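You operate a simulated robot arm through the tools that you are given. There is no shell and no other tool.

You run a simulated robot arm. Do the job below in one go: nothing can be reset, and whatever is moved stays where it is left.

## Task
Fill the steel kettle to MAX and heat it to the temperature printed on the tin of oolong tea.
Fine: fill from the spout; spout back in the middle and lid shut before heating.

The check looks at the end state, three seconds after you hand in, the way a careful person would. Anything else that was tipped, shoved, dropped, spilled or broken makes it a failure. Lids that push on must go on centred and level and be pressed home; caps that screw on are set level and turned clockwise until they are tight.

## Robot
A 6-joint arm with a four-finger gripper, fixed in place. Base frame: the origin is on the floor under the middle of its stand, x ahead of it, y to its left, z up. Readings come in mm, degrees, newtons and seconds.
It reaches about 1012 mm from its shoulder. Its first joint turns from -166.0 to 166.0 degrees. Payload 3.43 kg.
The tool frame sits at the grasp point between the pads (the TCP): z along the fingers, y along the line on which they close. The tips reach 30 mm beyond it. The gripper opens to 120 mm; its body begins 85 mm behind the TCP.
Orientation is told as [roll, pitch, yaw] about the base's x, y, z axes, in that order, counted from this pose: with the fingers straight down and closing along the base's y, the tool's x points along the base's -x, its y along +y and its z along -z.

## Interface
- The arm moves only by the tool nudge_tool. Its argument "rows" is a list of rows, each a list of 7 numbers: the shift along the tool's x, y, z in mm, then the turn, a rotation vector about the tool's x, y, z in degrees, then the finger opening in mm, from 0 to 120. In form: [[dx, dy, dz, rx, ry, rz, gripper], ...]. A call has 1 to 20 rows; each row is the pose to reach, as a shift and turn from the pose commanded when the call began, along the tool's axes at that moment. A row lasts 0.2 s, in which the tool goes at most 50 mm and 8.6 degrees; a call with a longer step from one row to the next is refused whole, and so is a gripper value outside its range. Where a pose cannot be reached the arm comes as near as it can. A force on the tool above 70 N (or 10 N above the force at the start of the call, whichever is more), or a blocked arm, ends the call early, and 0.2 s more pass. The fingers move at their own pace (about 136.2 mm/s each) and stop on an object; they squeeze with about 25 N. The grip force told is the motor's: it shows also when the fingers shut on nothing. Time passes only in rows, and 0.2 s behind the last, so rows that repeat a pose let the fingers close. It gives the time, the measured TCP pose, the force on the tool (base axes), the opening and the grip force at its end, in the units of the frame above (readings bear some noise), with the torque about the TCP (base axes, N m) and any sound that the robot's microphone picked up.
- Cameras (640 x 400 px; columns grow to the right, rows downward): "scene" is fixed at [50.8, 650.1, 1469]; the picture's right is [-0.42, -0.91, 0.00], its down [-0.62, 0.29, -0.73] and it looks along [0.66, -0.31, -0.69] (base axes); focal length 214 px, centre (320, 200). "wrist" rides on the gripper at [71, -17, -121] in the tool frame; the picture's right is [0.23, 0.97, 0.00], its down [-0.81, 0.19, -0.55] and it looks along [-0.54, 0.13, 0.83] (tool axes); focal length 275 px, centre (320, 200). There is no depth. A picture from a camera that has moved, and an enlarged one, comes with that camera's place and axes in the base frame and with its lens.
- get_image(camera): a new picture of that camera. The clock stands still meanwhile.
- inspect(camera, box): a new picture of the part [left, top, right, bottom] of that camera's present view, enlarged. The clock stands still meanwhile.
- close_job(): hands the job in; it is judged then, once.

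Nothing tells you positions but the pictures and the camera data. Unless the task says otherwise, let go and move clear before handing in.

The tools are called as a command line: name --pt "numbers of a row" for each row, then --argument value for the rest, lists and objects as JSON in quotes. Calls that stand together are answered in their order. nudge_tool: Moves the arm, as the interface text tells. Its arguments: {"type":"object","properties":{"rows":{"type":"array"}},"required":["rows"]} The other tools are called the same way: get_image (camera) takes a picture; inspect (camera, box) takes an enlarged picture of a part of a camera's view; close_job () hands the job in.

At the start:

```text
clock: 0.0
tcp_pos: [211.7, 519.7, 1320.8]
ee_rot: [0.1, 0.1, 0.0]
contact_force: [0.5, 0.2, -0.7]
ft_torque: [0.01, -0.03, 0.02]
width: 119.9
gripper_force: 0.0
```

scene: 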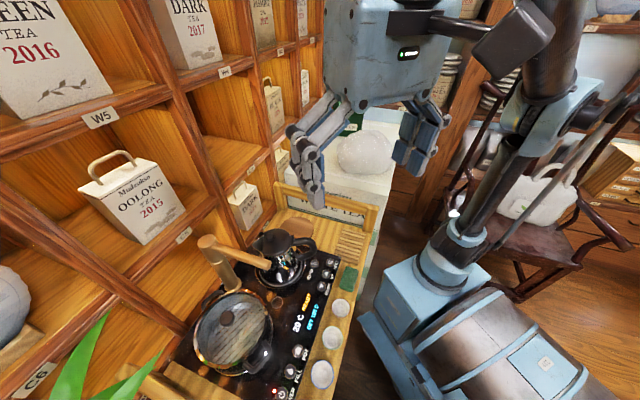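
wrist: 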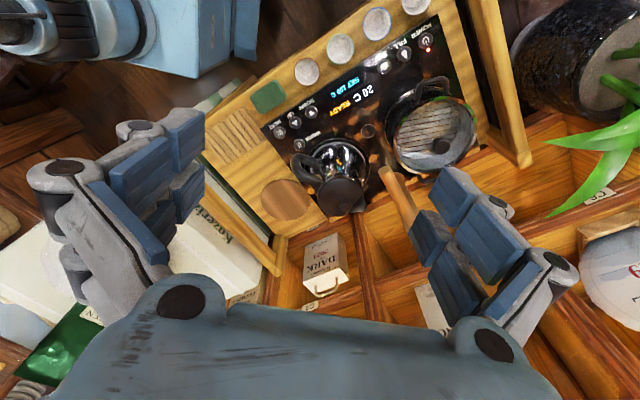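

I see a tea station with a dark control panel, a steel kettle, a glass pot, and a shelf of tea tins including an Oolong 2015 tin. I'll look closer at the panel and the tins before moving.

inspect --camera "scene" --box '[160, 200, 380, 400]'

inspect --camera "scene" --box '[70, 140, 210, 250]'

inspect --camera "wrist" --box '[240, 0, 500, 220]'

```text
2.00 times, centred on (270, 300) of scene
camera zoom: at [50.8, 650.1, 1469.0], right [-0.42, -0.91, 0.0], down [-0.62, 0.29, -0.73], along [0.66, -0.31, -0.69], focal length 429 px, centre (420, 0)
```

zoom: 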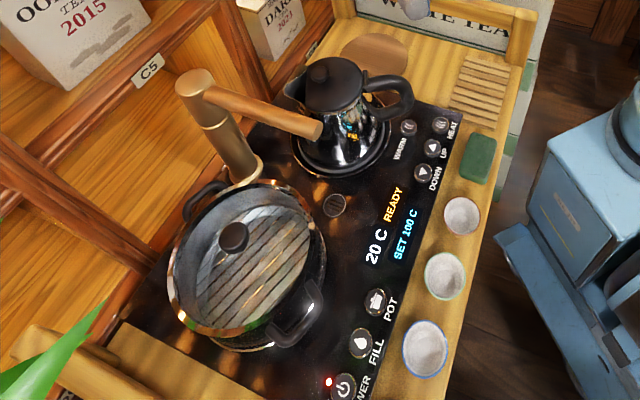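

```text
3.64 times, centred on (140, 195) of scene
camera zoom: at [50.8, 650.1, 1469.0], right [-0.42, -0.91, 0.0], down [-0.62, 0.29, -0.73], along [0.66, -0.31, -0.69], focal length 780 px, centre (974, 218)
```

zoom: 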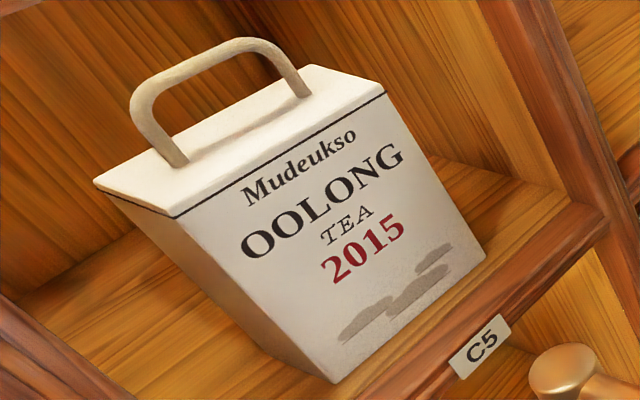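

```text
1.82 times, centred on (370, 110) of wrist
camera zoom: at [140.6, 502.6, 1439.7], right [-0.23, 0.97, 0.0], down [0.81, 0.19, 0.55], along [0.54, 0.13, -0.83], focal length 500 px, centre (229, 364)
```

zoom: 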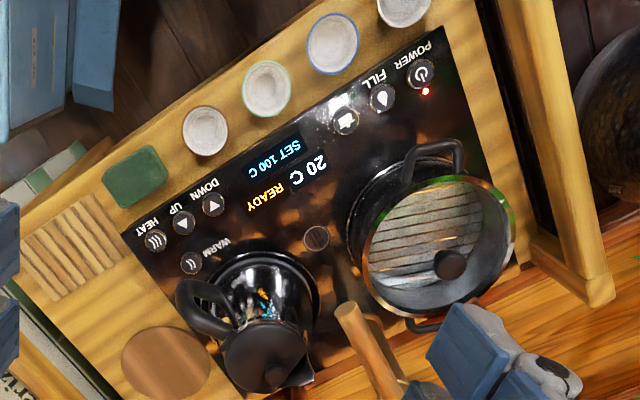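

The station appears to run at 45° in front-left of the base, with the panel at about z≈849. The temperature isn't visible on the front of the oolong tin, so I'll look at more parts of the views.

inspect --camera "scene" --box '[0, 0, 160, 100]'

inspect --camera "scene" --box '[140, 0, 320, 112]'

inspect --camera "scene" --box '[220, 140, 400, 252]'

inspect --camera "scene" --box '[190, 220, 340, 314]'

inspect --camera "wrist" --box '[260, 110, 420, 210]'

```text
4.00 times, centred on (80, 50) of scene
camera zoom: at [50.8, 650.1, 1469.0], right [-0.42, -0.91, 0.0], down [-0.62, 0.29, -0.73], along [0.66, -0.31, -0.69], focal length 858 px, centre (1280, 800)
```

zoom: 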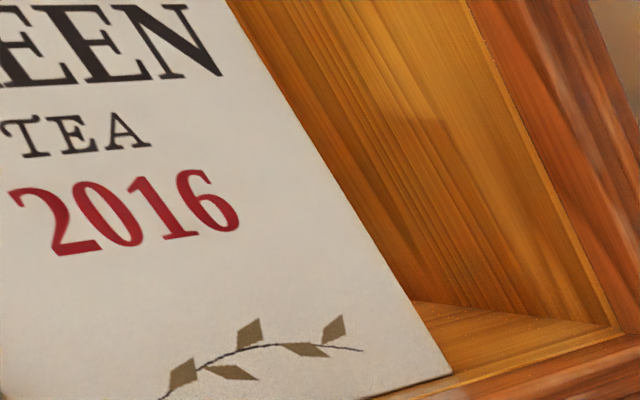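

```text
3.56 times, centred on (230, 56) of scene
camera zoom: at [50.8, 650.1, 1469.0], right [-0.42, -0.91, 0.0], down [-0.62, 0.29, -0.73], along [0.66, -0.31, -0.69], focal length 763 px, centre (640, 712)
```

zoom: 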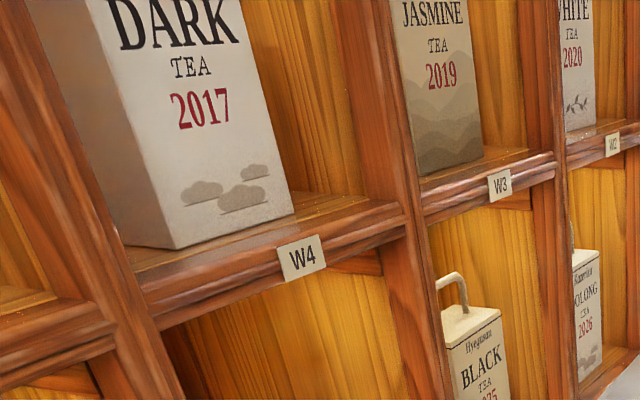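

```text
3.56 times, centred on (310, 196) of scene
camera zoom: at [50.8, 650.1, 1469.0], right [-0.42, -0.91, 0.0], down [-0.62, 0.29, -0.73], along [0.66, -0.31, -0.69], focal length 763 px, centre (356, 214)
```

zoom: 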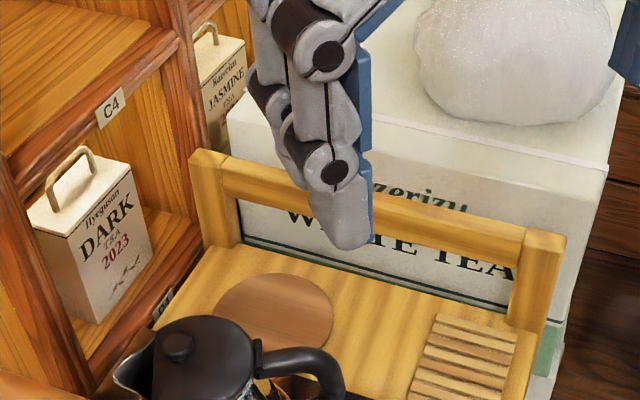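

```text
4.26 times, centred on (265, 267) of scene
camera zoom: at [50.8, 650.1, 1469.0], right [-0.42, -0.91, 0.0], down [-0.62, 0.29, -0.73], along [0.66, -0.31, -0.69], focal length 913 px, centre (554, -85)
```

zoom: 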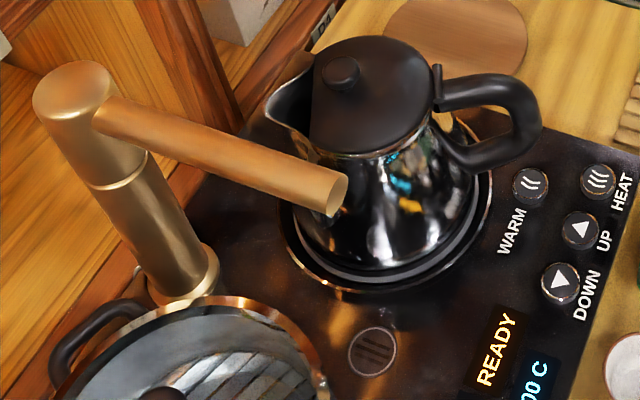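

```text
4.00 times, centred on (340, 160) of wrist
camera zoom: at [140.6, 502.6, 1439.7], right [-0.23, 0.97, 0.0], down [0.81, 0.19, 0.55], along [0.54, 0.13, -0.83], focal length 1101 px, centre (240, 360)
```

zoom: 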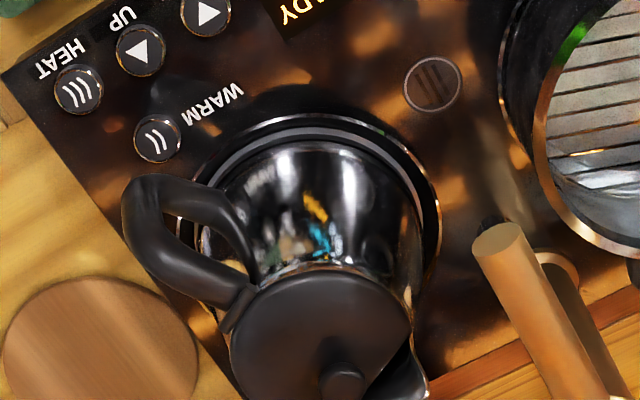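

The kettle lid looks hinged on the handle side, and a bronze faucet stands between the kettle and the pot. There may be a second oolong tin in the lower right shelf, so I'll zoom in there and on the kettle and panel.

inspect --camera "scene" --box '[290, 60, 330, 110]'

inspect --camera "scene" --box '[255, 60, 315, 130]'

inspect --camera "scene" --box '[260, 290, 340, 400]'

inspect --camera "scene" --box '[0, 240, 140, 400]'

inspect --camera "scene" --box '[420, 60, 640, 240]'

inspect --camera "wrist" --box '[400, 180, 640, 400]'

```text
8.00 times, centred on (310, 85) of scene
camera zoom: at [50.8, 650.1, 1469.0], right [-0.42, -0.91, 0.0], down [-0.62, 0.29, -0.73], along [0.66, -0.31, -0.69], focal length 1716 px, centre (400, 1120)
```

zoom: 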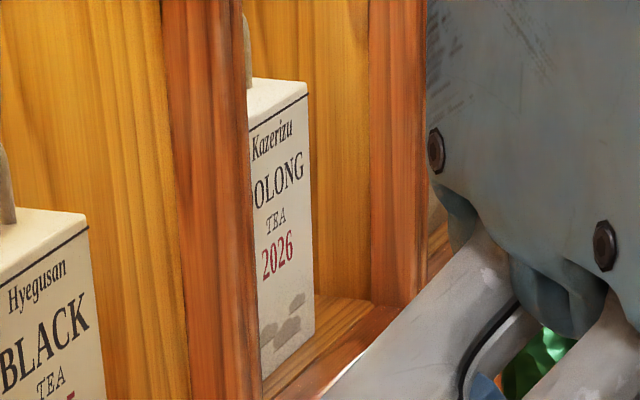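

```text
5.71 times, centred on (285, 95) of scene
camera zoom: at [50.8, 650.1, 1469.0], right [-0.42, -0.91, 0.0], down [-0.62, 0.29, -0.73], along [0.66, -0.31, -0.69], focal length 1226 px, centre (520, 800)
```

zoom: 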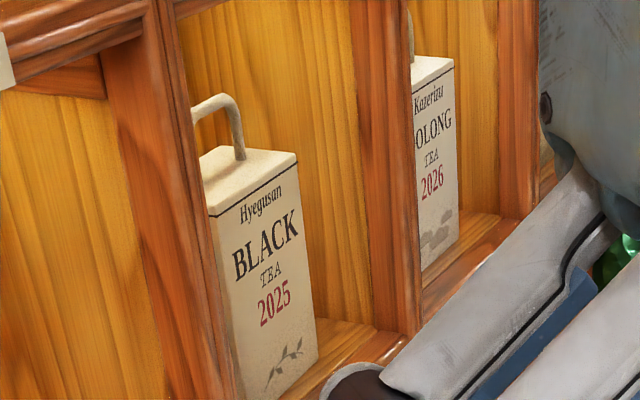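

```text
3.64 times, centred on (300, 345) of scene
camera zoom: at [50.8, 650.1, 1469.0], right [-0.42, -0.91, 0.0], down [-0.62, 0.29, -0.73], along [0.66, -0.31, -0.69], focal length 780 px, centre (393, -327)
```

zoom: 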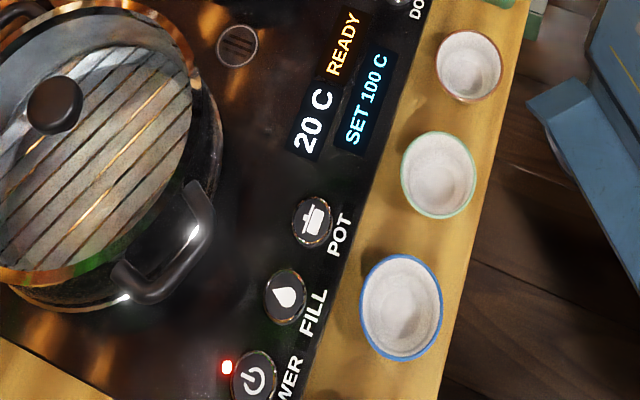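

```text
2.50 times, centred on (70, 320) of scene
camera zoom: at [50.8, 650.1, 1469.0], right [-0.42, -0.91, 0.0], down [-0.62, 0.29, -0.73], along [0.66, -0.31, -0.69], focal length 536 px, centre (945, -100)
```

zoom: 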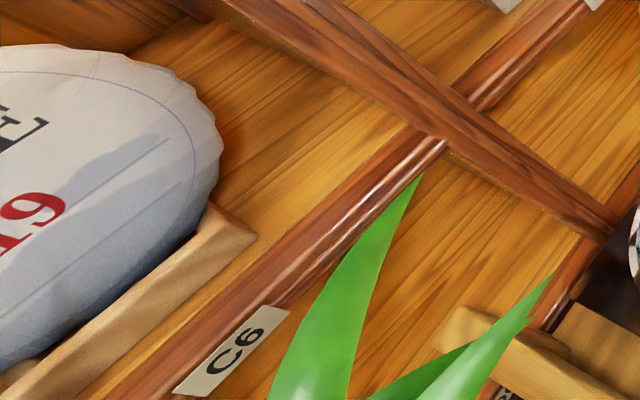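

```text
2.22 times, centred on (530, 150) of scene
camera zoom: at [50.8, 650.1, 1469.0], right [-0.42, -0.91, 0.0], down [-0.62, 0.29, -0.73], along [0.66, -0.31, -0.69], focal length 477 px, centre (-147, 311)
```

zoom: 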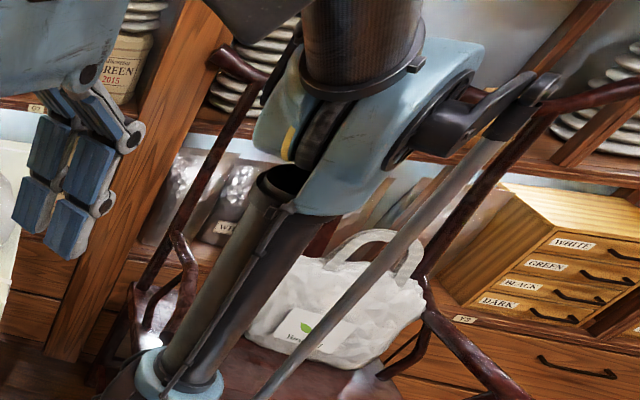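

```text
1.82 times, centred on (520, 290) of wrist
camera zoom: at [140.6, 502.6, 1439.7], right [-0.23, 0.97, 0.0], down [0.81, 0.19, 0.55], along [0.54, 0.13, -0.83], focal length 500 px, centre (-44, 36)
```

zoom: 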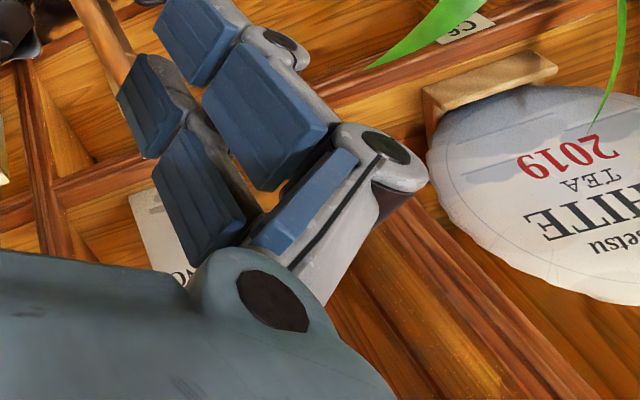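

The second oolong is on another shelf position, and neither front shows a temperature. I'll turn the wrist camera towards the shelf to see the sides of the C5 tin, staying high and clear.

nudge_tool --pt "0 0 0 0 0 -7.5 120" --pt "0 0 0 0 0 -15 120" --pt "0 0 0 0 0 -22.5 120" --pt "0 0 0 0 0 -30 120" --pt "0 0 0 0 0 -37.5 120" --pt "0 0 0 0 0 -45 120"

```text
clock: 1.4
tcp_pos: [195.0, 519.9, 1324.4]
ee_rot: [-0.4, -0.5, 45.2]
contact_force: [0.2, 0.1, -0.5]
ft_torque: [0.03, 0.0, 0.02]
width: 120.1
gripper_force: 0.1
```

The arm yawed to 45° with a small position drift. Next I pitch the camera up towards the shelf.

nudge_tool --pt "0 0 0 0 -8 0 120" --pt "0 0 0 0 -16 0 120" --pt "0 0 0 0 -24 0 120" --pt "0 0 0 0 -32 0 120" --pt "0 0 0 0 -40 0 120"

get_image --camera "wrist"

get_image --camera "scene"

```text
clock: 2.6
tcp_pos: [194.6, 519.8, 1322.9]
ee_rot: [-0.5, -40.6, 45.4]
contact_force: [-0.7, 0.4, 0.3]
ft_torque: [-0.03, 0.01, 0.03]
width: 120.1
gripper_force: 0.1
```

```text
taken
camera wrist: at [113.9, 413.7, 1366.9], right [-0.81, 0.56, -0.16], down [0.04, 0.32, 0.95], along [0.58, 0.76, -0.28], focal length 275 px, centre (320, 200)
```

wrist: 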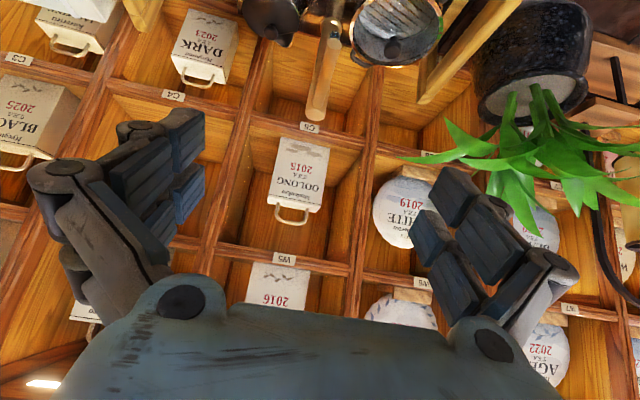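

```text
taken
```

scene: 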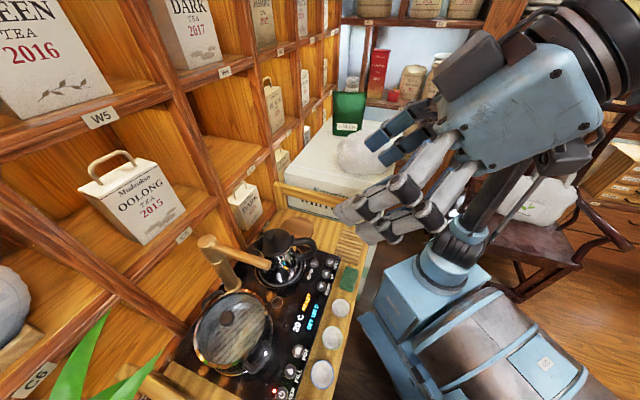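

Turned. The far shelf shows round canisters (likely actual "tins"), so I'll zoom there and on the C5 box.

inspect --camera "scene" --box '[330, 0, 520, 118]'

inspect --camera "scene" --box '[360, 40, 440, 110]'

inspect --camera "wrist" --box '[250, 120, 350, 240]'

inspect --camera "wrist" --box '[480, 120, 640, 400]'

inspect --camera "scene" --box '[280, 60, 400, 210]'

```text
3.37 times, centred on (425, 59) of scene
camera zoom: at [50.8, 650.1, 1469.0], right [-0.42, -0.91, 0.0], down [-0.62, 0.29, -0.73], along [0.66, -0.31, -0.69], focal length 722 px, centre (-34, 675)
```

zoom: 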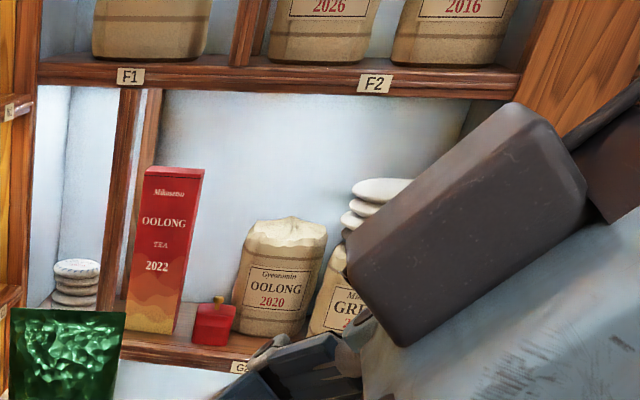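

```text
5.71 times, centred on (400, 75) of scene
camera zoom: at [50.8, 650.1, 1469.0], right [-0.42, -0.91, 0.0], down [-0.62, 0.29, -0.73], along [0.66, -0.31, -0.69], focal length 1226 px, centre (-137, 914)
```

zoom: 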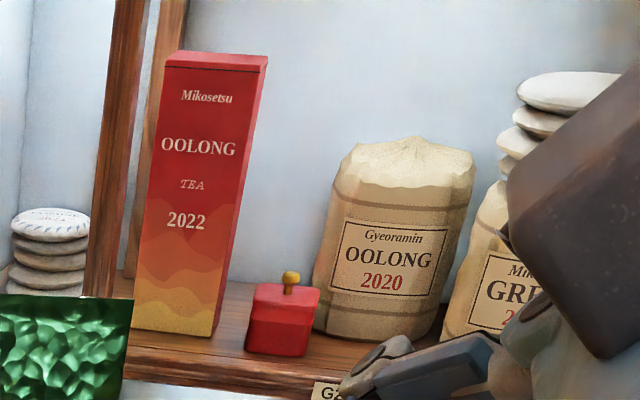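

```text
3.33 times, centred on (300, 180) of wrist
camera zoom: at [113.9, 413.7, 1366.9], right [-0.81, 0.56, -0.16], down [0.04, 0.32, 0.95], along [0.58, 0.76, -0.28], focal length 918 px, centre (387, 267)
```

zoom: 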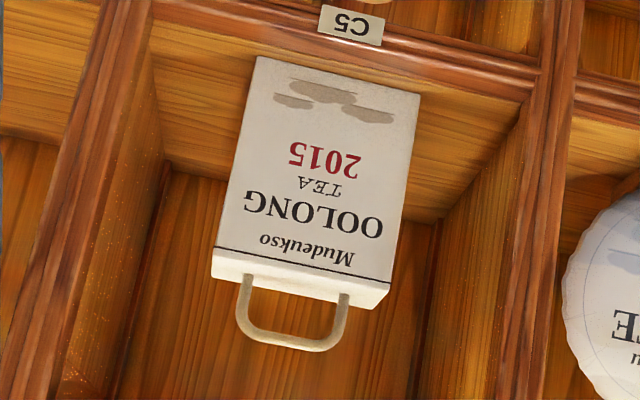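

```text
1.43 times, centred on (560, 260) of wrist
camera zoom: at [113.9, 413.7, 1366.9], right [-0.81, 0.56, -0.16], down [0.04, 0.32, 0.95], along [0.58, 0.76, -0.28], focal length 393 px, centre (-23, 114)
```

zoom: 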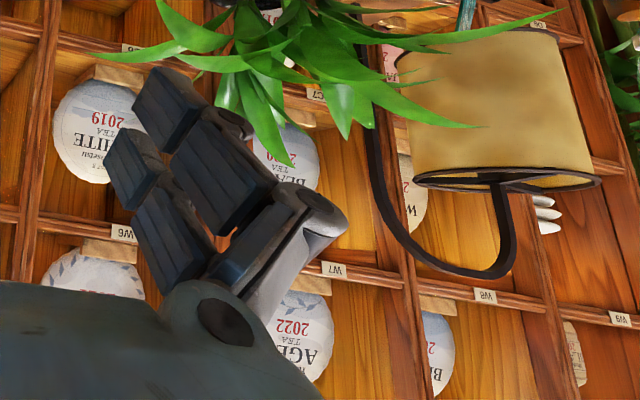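

```text
2.67 times, centred on (340, 135) of scene
camera zoom: at [50.8, 650.1, 1469.0], right [-0.42, -0.91, 0.0], down [-0.62, 0.29, -0.73], along [0.66, -0.31, -0.69], focal length 572 px, centre (267, 373)
```

zoom: 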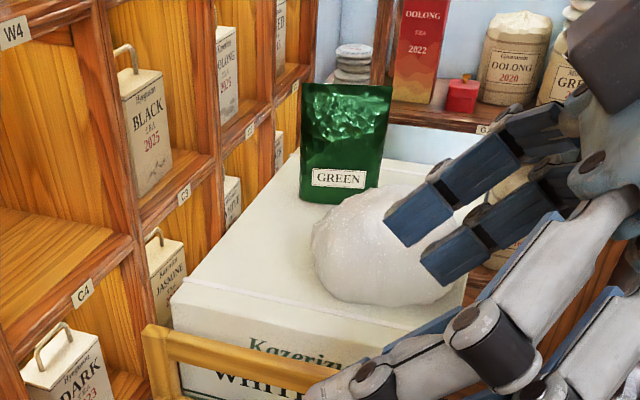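

Many oolong packages exist, mostly paper boxes or sacks; the actual tin may be elsewhere in the room. I'll sweep the wrist camera clockwise by turning about the base, staying high.

nudge_tool --pt "-13.8 -44.7 11.6 3.215 0 3.83 120" --pt "-24.7 -91.0 20.7 6.43 0 7.66 120" --pt "-32.4 -138.4 27.2 9.645 0 11.49 120" --pt "-36.9 -186.4 30.9 12.86 0 15.32 120" --pt "-38.2 -234.8 32.1 16.075 0 19.15 120"

get_image --camera "wrist"

get_image --camera "scene"

```text
clock: 3.8
tcp_pos: [397.4, 390.5, 1325.4]
ee_rot: [-0.2, -40.6, 20.1]
contact_force: [-0.2, 0.8, -0.1]
ft_torque: [-0.02, -0.04, -0.01]
width: 120.3
gripper_force: 0.2
```

```text
taken
camera wrist: at [278.5, 329.4, 1368.4], right [-0.5, 0.85, -0.15], down [0.17, 0.27, 0.95], along [0.85, 0.44, -0.28], focal length 275 px, centre (320, 200)
```

wrist: 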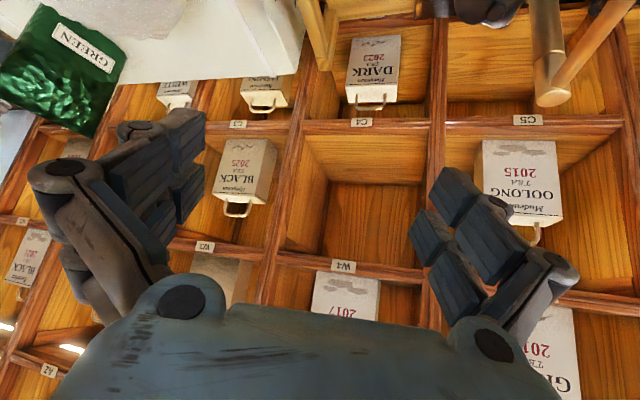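

```text
taken
```

scene: 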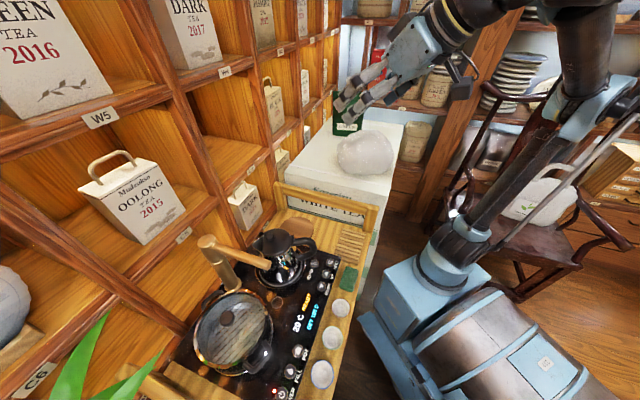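

From here I can see more of the shelf and the C5 box at an angle. I'll zoom there and on the shelf rows to the left.

inspect --camera "wrist" --box '[440, 110, 600, 260]'

inspect --camera "wrist" --box '[140, 20, 420, 230]'

inspect --camera "wrist" --box '[0, 120, 140, 340]'

inspect --camera "scene" --box '[360, 60, 560, 180]'

inspect --camera "scene" --box '[460, 0, 640, 120]'

```text
2.67 times, centred on (520, 185) of wrist
camera zoom: at [278.5, 329.4, 1368.4], right [-0.5, 0.85, -0.15], down [0.17, 0.27, 0.95], along [0.85, 0.44, -0.28], focal length 734 px, centre (-213, 240)
```

zoom: 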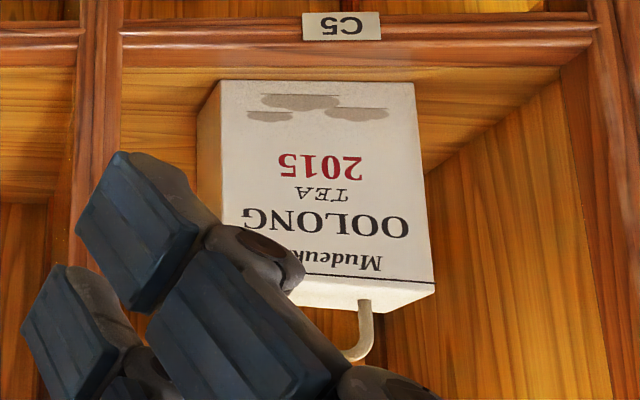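

```text
1.90 times, centred on (280, 125) of wrist
camera zoom: at [278.5, 329.4, 1368.4], right [-0.5, 0.85, -0.15], down [0.17, 0.27, 0.95], along [0.85, 0.44, -0.28], focal length 524 px, centre (396, 343)
```

zoom: 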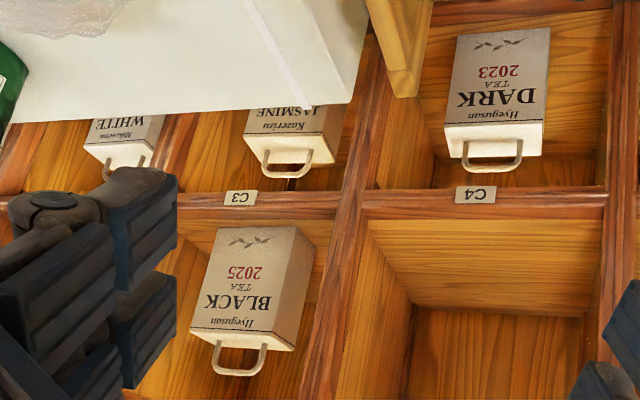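

```text
1.82 times, centred on (70, 230) of wrist
camera zoom: at [278.5, 329.4, 1368.4], right [-0.5, 0.85, -0.15], down [0.17, 0.27, 0.95], along [0.85, 0.44, -0.28], focal length 500 px, centre (774, 146)
```

zoom: 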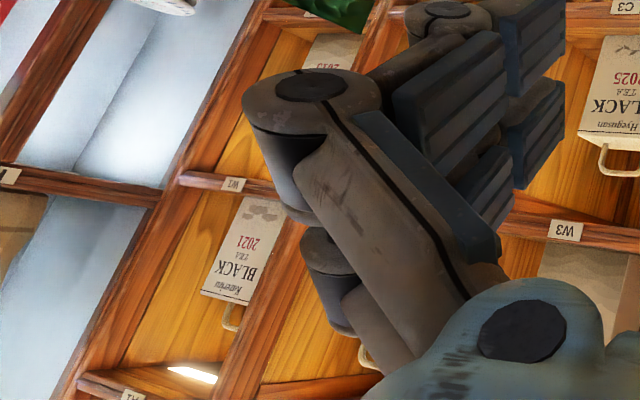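

```text
3.20 times, centred on (460, 120) of scene
camera zoom: at [50.8, 650.1, 1469.0], right [-0.42, -0.91, 0.0], down [-0.62, 0.29, -0.73], along [0.66, -0.31, -0.69], focal length 686 px, centre (-128, 456)
```

zoom: 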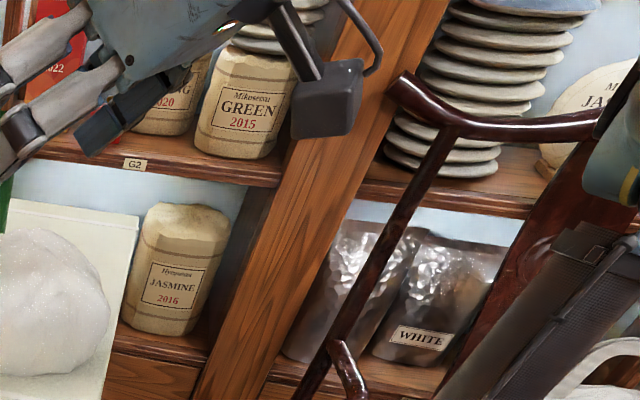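

```text
3.33 times, centred on (550, 60) of scene
camera zoom: at [50.8, 650.1, 1469.0], right [-0.42, -0.91, 0.0], down [-0.62, 0.29, -0.73], along [0.66, -0.31, -0.69], focal length 715 px, centre (-447, 667)
```

zoom: 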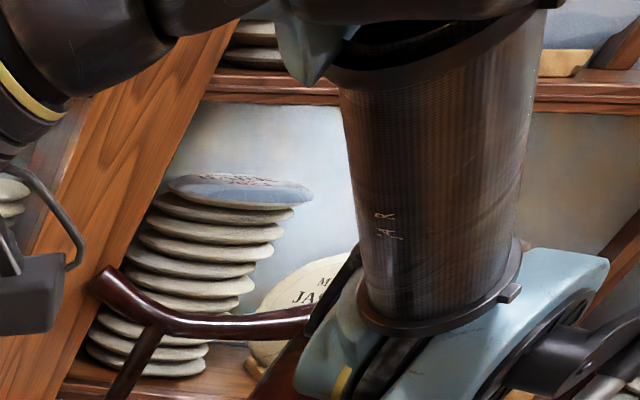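

Nothing conclusive yet; the other wall is roughly 800 mm away, so I have clearance. Continuing the sweep clockwise.

nudge_tool --pt "-13.8 -44.7 11.6 3.215 0 3.83 120" --pt "-24.7 -91.0 20.7 6.43 0 7.66 120" --pt "-32.4 -138.4 27.2 9.645 0 11.49 120" --pt "-36.9 -186.4 30.9 12.86 0 15.32 120" --pt "-38.2 -234.8 32.1 16.075 0 19.15 120"

get_image --camera "wrist"

get_image --camera "scene"

```text
clock: 5.0
tcp_pos: [522.4, 183.7, 1327.5]
ee_rot: [0.2, -40.6, -5.2]
contact_force: [-0.5, 0.4, -0.7]
ft_torque: [-0.04, 0.03, -0.03]
width: 120.0
gripper_force: 0.0
```

```text
taken
camera wrist: at [389.2, 179.2, 1369.4], right [-0.09, 0.99, -0.15], down [0.27, 0.17, 0.95], along [0.96, 0.04, -0.28], focal length 275 px, centre (320, 200)
```

wrist: 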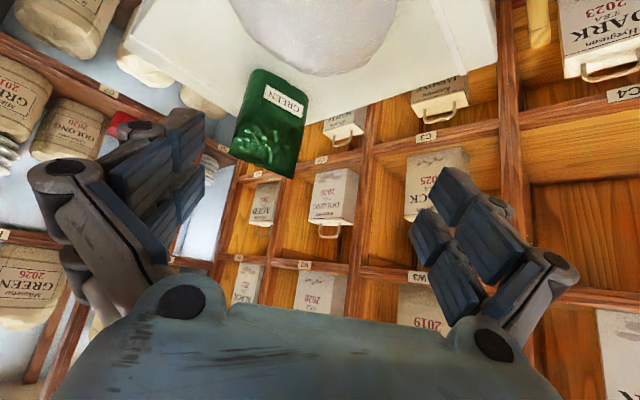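

```text
taken
```

scene: 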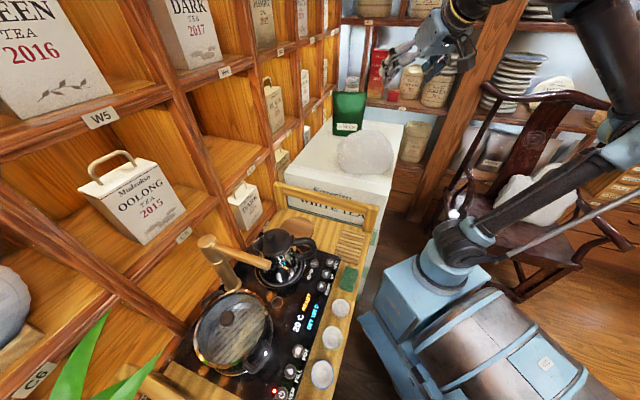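

I'll zoom into the C1–C3 shelf and the far G shelf from here.

inspect --camera "wrist" --box '[220, 140, 420, 310]'

inspect --camera "wrist" --box '[0, 40, 140, 330]'

inspect --camera "scene" --box '[470, 40, 640, 240]'

nudge_tool --pt "-13.8 -44.7 11.6 3.215 0 3.83 120" --pt "-24.7 -91.0 20.7 6.43 0 7.66 120" --pt "-32.4 -138.4 27.2 9.645 0 11.49 120" --pt "-36.9 -186.4 30.9 12.86 0 15.32 120" --pt "-38.2 -234.8 32.1 16.075 0 19.15 120"

get_image --camera "wrist"

get_image --camera "scene"

```text
2.35 times, centred on (320, 225) of wrist
camera zoom: at [389.2, 179.2, 1369.4], right [-0.09, 0.99, -0.15], down [0.27, 0.17, 0.95], along [0.96, 0.04, -0.28], focal length 648 px, centre (320, 141)
```

zoom: 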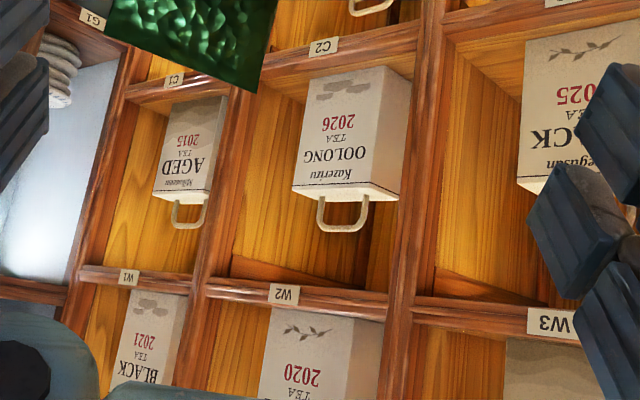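

```text
1.38 times, centred on (70, 185) of wrist
camera zoom: at [389.2, 179.2, 1369.4], right [-0.09, 0.99, -0.15], down [0.27, 0.17, 0.95], along [0.96, 0.04, -0.28], focal length 380 px, centre (665, 221)
```

zoom: 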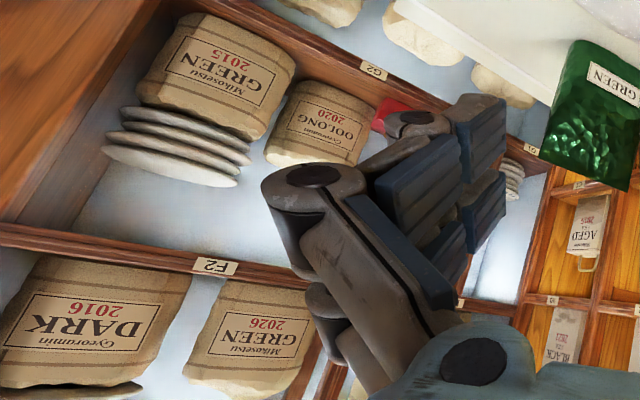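

```text
2.00 times, centred on (555, 140) of scene
camera zoom: at [50.8, 650.1, 1469.0], right [-0.42, -0.91, 0.0], down [-0.62, 0.29, -0.73], along [0.66, -0.31, -0.69], focal length 429 px, centre (-150, 320)
```

zoom: 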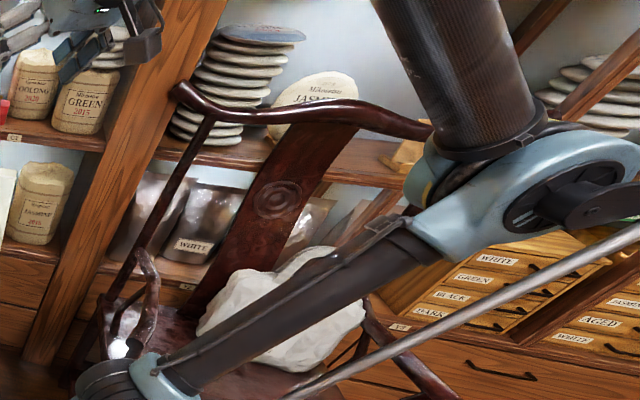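

```text
clock: 6.2
tcp_pos: [553.1, -55.4, 1325.4]
ee_rot: [0.5, -40.6, -30.3]
contact_force: [-0.2, -0.2, -0.3]
ft_torque: [0.04, -0.01, 0.01]
width: 119.7
gripper_force: 0.1
```

```text
taken
camera wrist: at [429.9, -3.0, 1367.8], right [0.33, 0.93, -0.14], down [0.32, 0.03, 0.95], along [0.89, -0.36, -0.28], focal length 275 px, centre (320, 200)
```

wrist: 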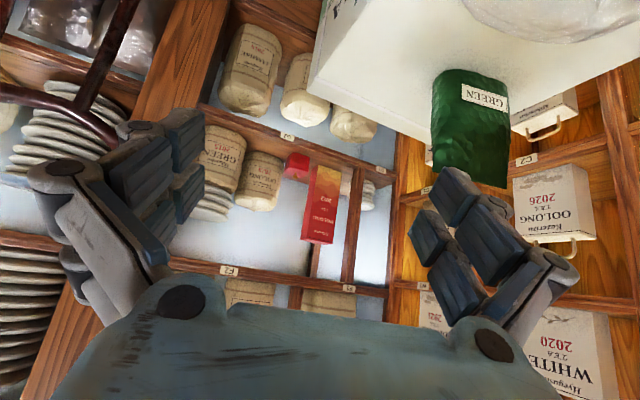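

```text
taken
```

scene: 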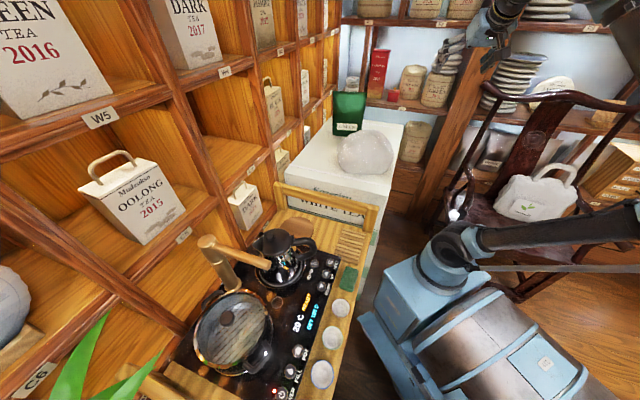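

The red tall container at shelf G looks like a real printed tin. I'll zoom into it and its surroundings.

inspect --camera "wrist" --box '[270, 150, 370, 260]'

inspect --camera "scene" --box '[350, 40, 430, 110]'

inspect --camera "wrist" --box '[0, 0, 140, 120]'

inspect --camera "scene" --box '[460, 40, 640, 220]'

```text
3.64 times, centred on (320, 205) of wrist
camera zoom: at [429.9, -3.0, 1367.8], right [0.33, 0.93, -0.14], down [0.32, 0.03, 0.95], along [0.89, -0.36, -0.28], focal length 1001 px, centre (320, 182)
```

zoom: 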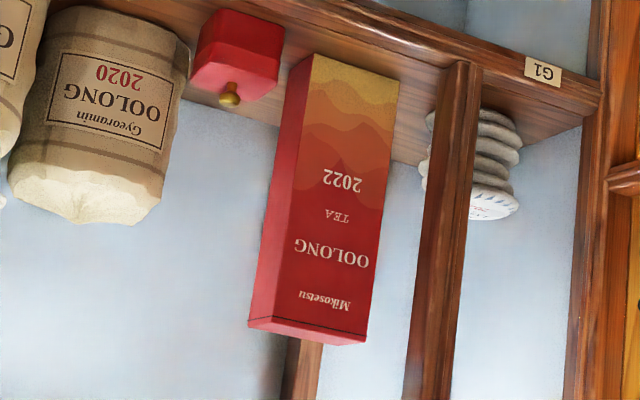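

```text
5.71 times, centred on (390, 75) of scene
camera zoom: at [50.8, 650.1, 1469.0], right [-0.42, -0.91, 0.0], down [-0.62, 0.29, -0.73], along [0.66, -0.31, -0.69], focal length 1226 px, centre (-80, 914)
```

zoom: 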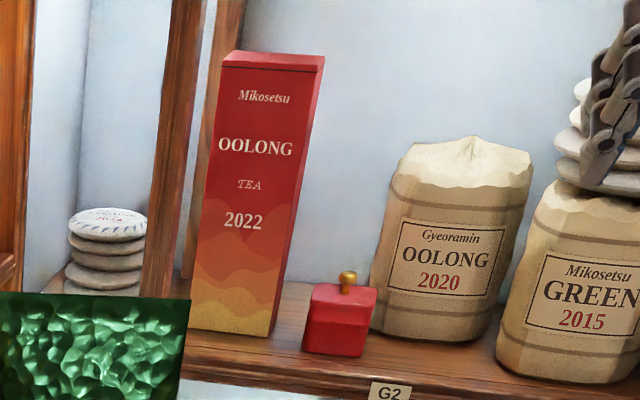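

```text
3.33 times, centred on (70, 60) of wrist
camera zoom: at [429.9, -3.0, 1367.8], right [0.33, 0.93, -0.14], down [0.32, 0.03, 0.95], along [0.89, -0.36, -0.28], focal length 918 px, centre (1153, 667)
```

zoom: 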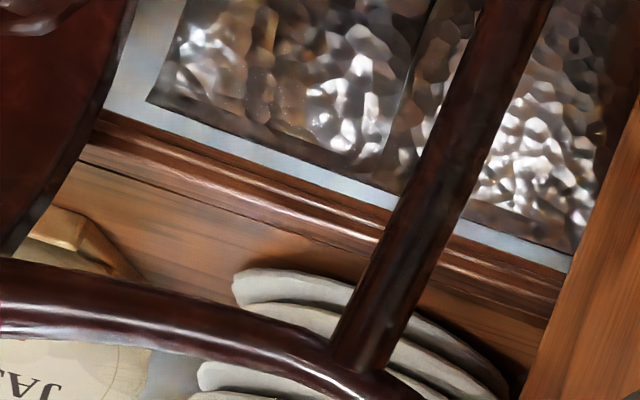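

```text
2.22 times, centred on (550, 130) of scene
camera zoom: at [50.8, 650.1, 1469.0], right [-0.42, -0.91, 0.0], down [-0.62, 0.29, -0.73], along [0.66, -0.31, -0.69], focal length 477 px, centre (-191, 356)
```

zoom: 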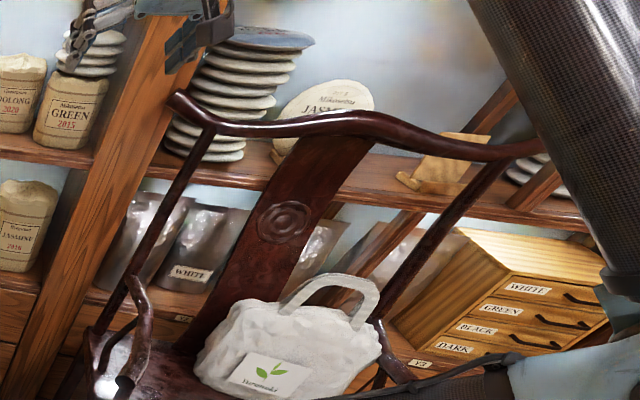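

The red tin's visible sides are plain. The chair is about 1 m from the base, so continuing the sweep is clear.

nudge_tool --pt "-13.8 -44.7 11.6 3.215 0 3.83 120" --pt "-24.7 -91.0 20.7 6.43 0 7.66 120" --pt "-32.4 -138.4 27.2 9.645 0 11.49 120" --pt "-36.9 -186.4 30.9 12.86 0 15.32 120" --pt "-38.2 -234.8 32.1 16.075 0 19.15 120"

get_image --camera "wrist"

get_image --camera "scene"

```text
clock: 7.4
tcp_pos: [479.9, -280.6, 1326.4]
ee_rot: [0.5, -40.4, -55.4]
contact_force: [-0.9, -0.1, 0.7]
ft_torque: [-0.01, 0.03, -0.01]
width: 119.8
gripper_force: 0.0
```

```text
taken
camera wrist: at [389.8, -181.9, 1369.4], right [0.7, 0.7, -0.14], down [0.3, -0.11, 0.95], along [0.65, -0.7, -0.28], focal length 275 px, centre (320, 200)
```

wrist: 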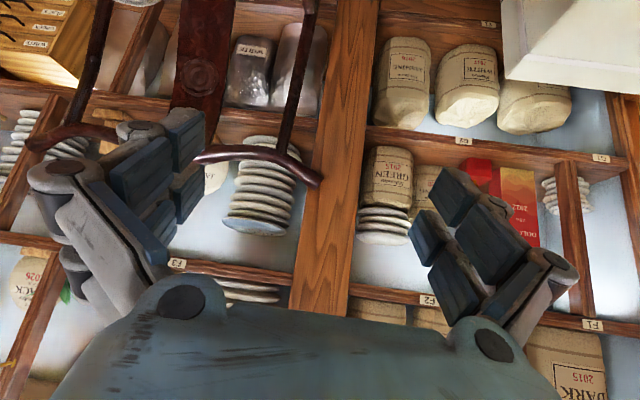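

```text
taken
```

scene: 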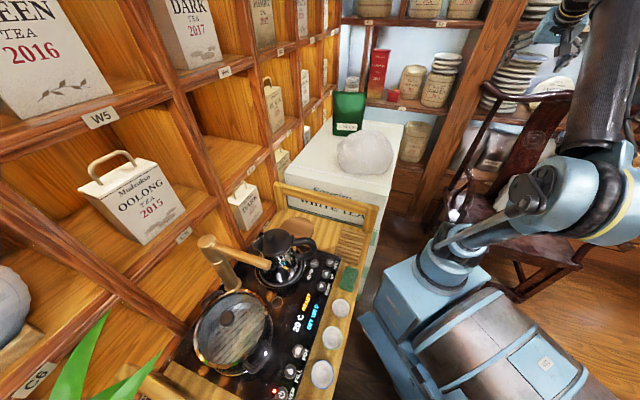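

Still only bags, plates and paper packages. Continuing.

nudge_tool --pt "-13.8 -44.7 11.6 3.215 0 3.83 120" --pt "-24.7 -91.0 20.7 6.43 0 7.66 120" --pt "-32.4 -138.4 27.2 9.645 0 11.49 120" --pt "-36.9 -186.4 30.9 12.86 0 15.32 120" --pt "-38.2 -234.8 32.1 16.075 0 19.15 120"

get_image --camera "wrist"

get_image --camera "scene"

```text
clock: 8.6
tcp_pos: [318.5, -457.1, 1322.9]
ee_rot: [0.8, -40.2, -80.6]
contact_force: [-0.3, -0.5, 0.5]
ft_torque: [-0.03, 0.01, -0.03]
width: 119.9
gripper_force: 0.0
```

```text
taken
camera wrist: at [278.7, -330.0, 1366.2], right [0.93, 0.34, -0.14], down [0.23, -0.23, 0.95], along [0.29, -0.91, -0.29], focal length 275 px, centre (320, 200)
```

wrist: 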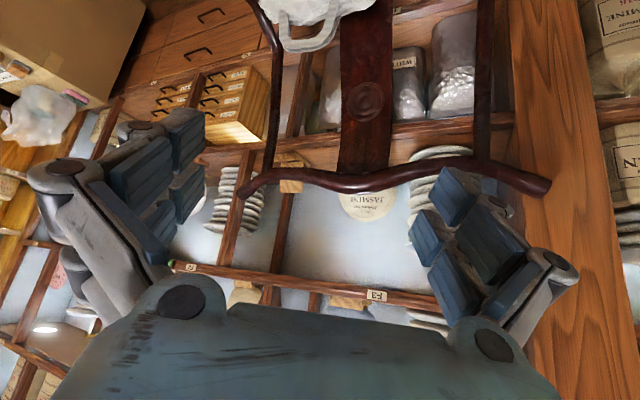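

```text
taken
```

scene: 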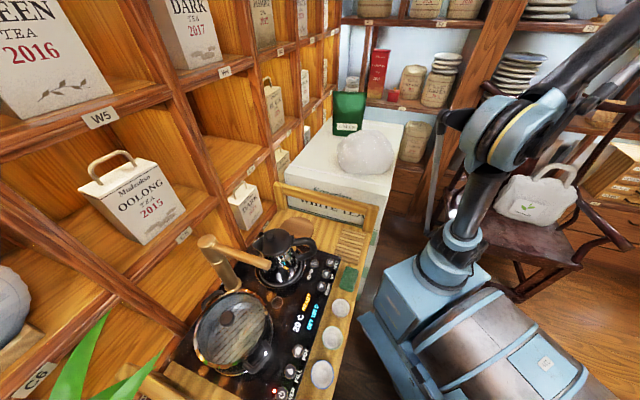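

There's a corner with a box and a plastic bag on the left. Continuing around.

nudge_tool --pt "-13.8 -44.7 11.6 3.215 0 3.83 120" --pt "-24.7 -91.0 20.7 6.43 0 7.66 120" --pt "-32.4 -138.4 27.2 9.645 0 11.49 120" --pt "-36.9 -186.4 30.9 12.86 0 15.32 120" --pt "-38.2 -234.8 32.1 16.075 0 19.15 120"

get_image --camera "wrist"

get_image --camera "scene"

```text
clock: 9.8
tcp_pos: [95.1, -548.4, 1320.7]
ee_rot: [0.7, -39.9, -105.6]
contact_force: [-0.1, 0.3, -0.1]
ft_torque: [-0.02, 0.01, -0.05]
width: 119.9
gripper_force: 0.1
```

```text
taken
camera wrist: at [112.6, -415.4, 1364.9], right [0.99, -0.08, -0.14], down [0.11, -0.31, 0.95], along [-0.12, -0.95, -0.29], focal length 275 px, centre (320, 200)
```

wrist: 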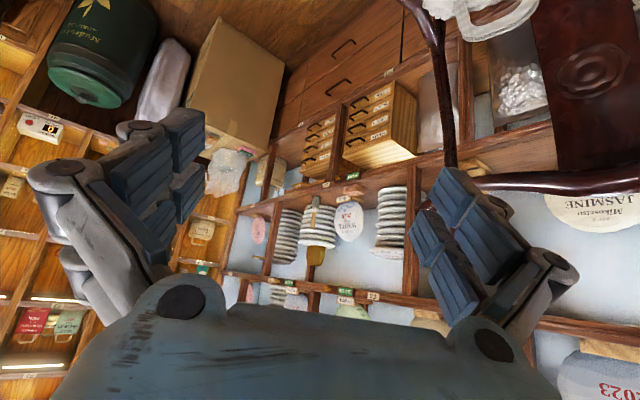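

```text
taken
```

scene: 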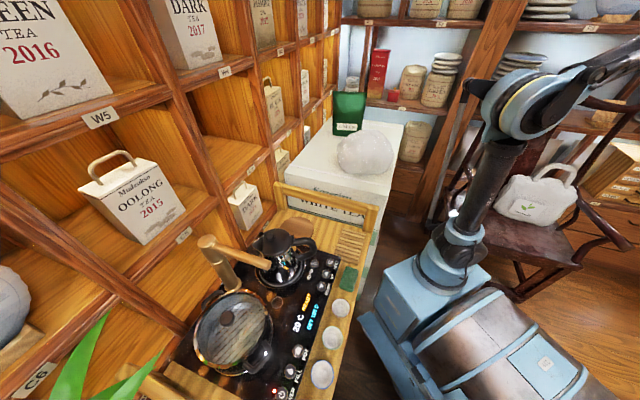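

A third wall comes into view with a green canister, a clock/timer and tins. Zooming and continuing.

inspect --camera "wrist" --box '[0, 0, 280, 240]'

inspect --camera "wrist" --box '[0, 220, 120, 400]'

nudge_tool --pt "-13.8 -44.7 11.6 3.215 0 3.83 120" --pt "-24.7 -91.0 20.7 6.43 0 7.66 120" --pt "-32.4 -138.4 27.2 9.645 0 11.49 120" --pt "-36.9 -186.4 30.9 12.86 0 15.32 120" --pt "-38.2 -234.8 32.1 16.075 0 19.15 120"

get_image --camera "wrist"

get_image --camera "scene"

```text
1.67 times, centred on (140, 120) of wrist
camera zoom: at [112.6, -415.4, 1364.9], right [0.99, -0.08, -0.14], down [0.11, -0.31, 0.95], along [-0.12, -0.95, -0.29], focal length 459 px, centre (620, 333)
```

zoom: 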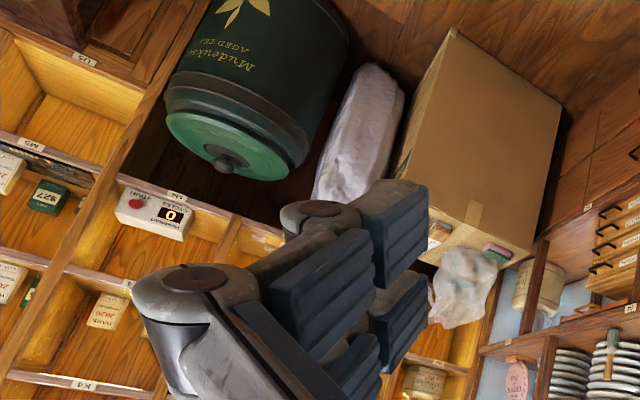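

```text
2.22 times, centred on (60, 310) of wrist
camera zoom: at [112.6, -415.4, 1364.9], right [0.99, -0.08, -0.14], down [0.11, -0.31, 0.95], along [-0.12, -0.95, -0.29], focal length 612 px, centre (898, -44)
```

zoom: 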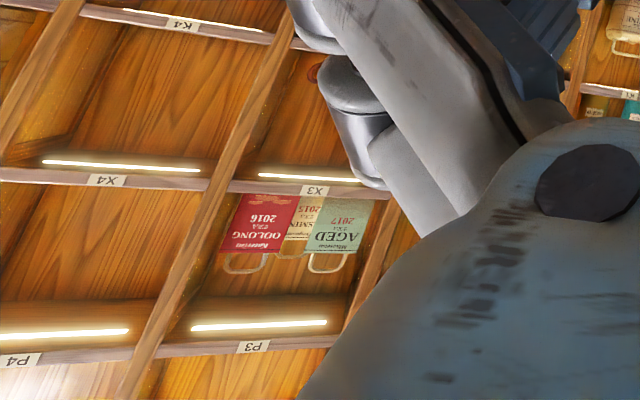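

```text
clock: 11.0
tcp_pos: [-149.3, -535.4, 1319.0]
ee_rot: [0.6, -39.5, -130.4]
contact_force: [0.6, 0.2, -0.6]
ft_torque: [-0.02, 0.05, -0.01]
width: 119.6
gripper_force: 0.2
```

```text
taken
camera wrist: at [-78.2, -422.2, 1363.8], right [0.86, -0.49, -0.14], down [-0.03, -0.33, 0.94], along [-0.51, -0.81, -0.3], focal length 275 px, centre (320, 200)
```

wrist: 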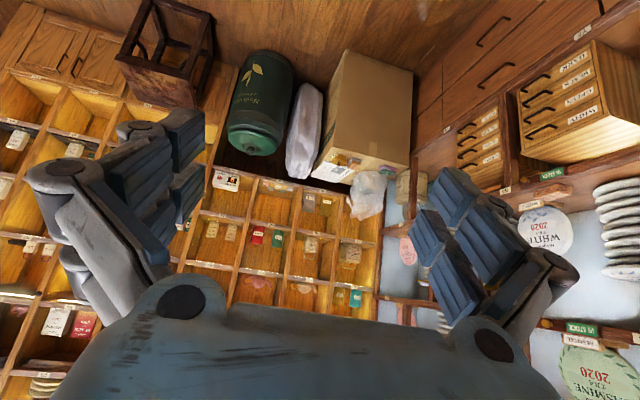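

```text
taken
```

scene: 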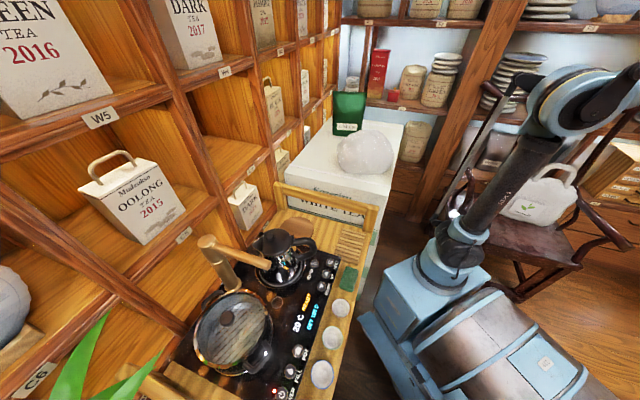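

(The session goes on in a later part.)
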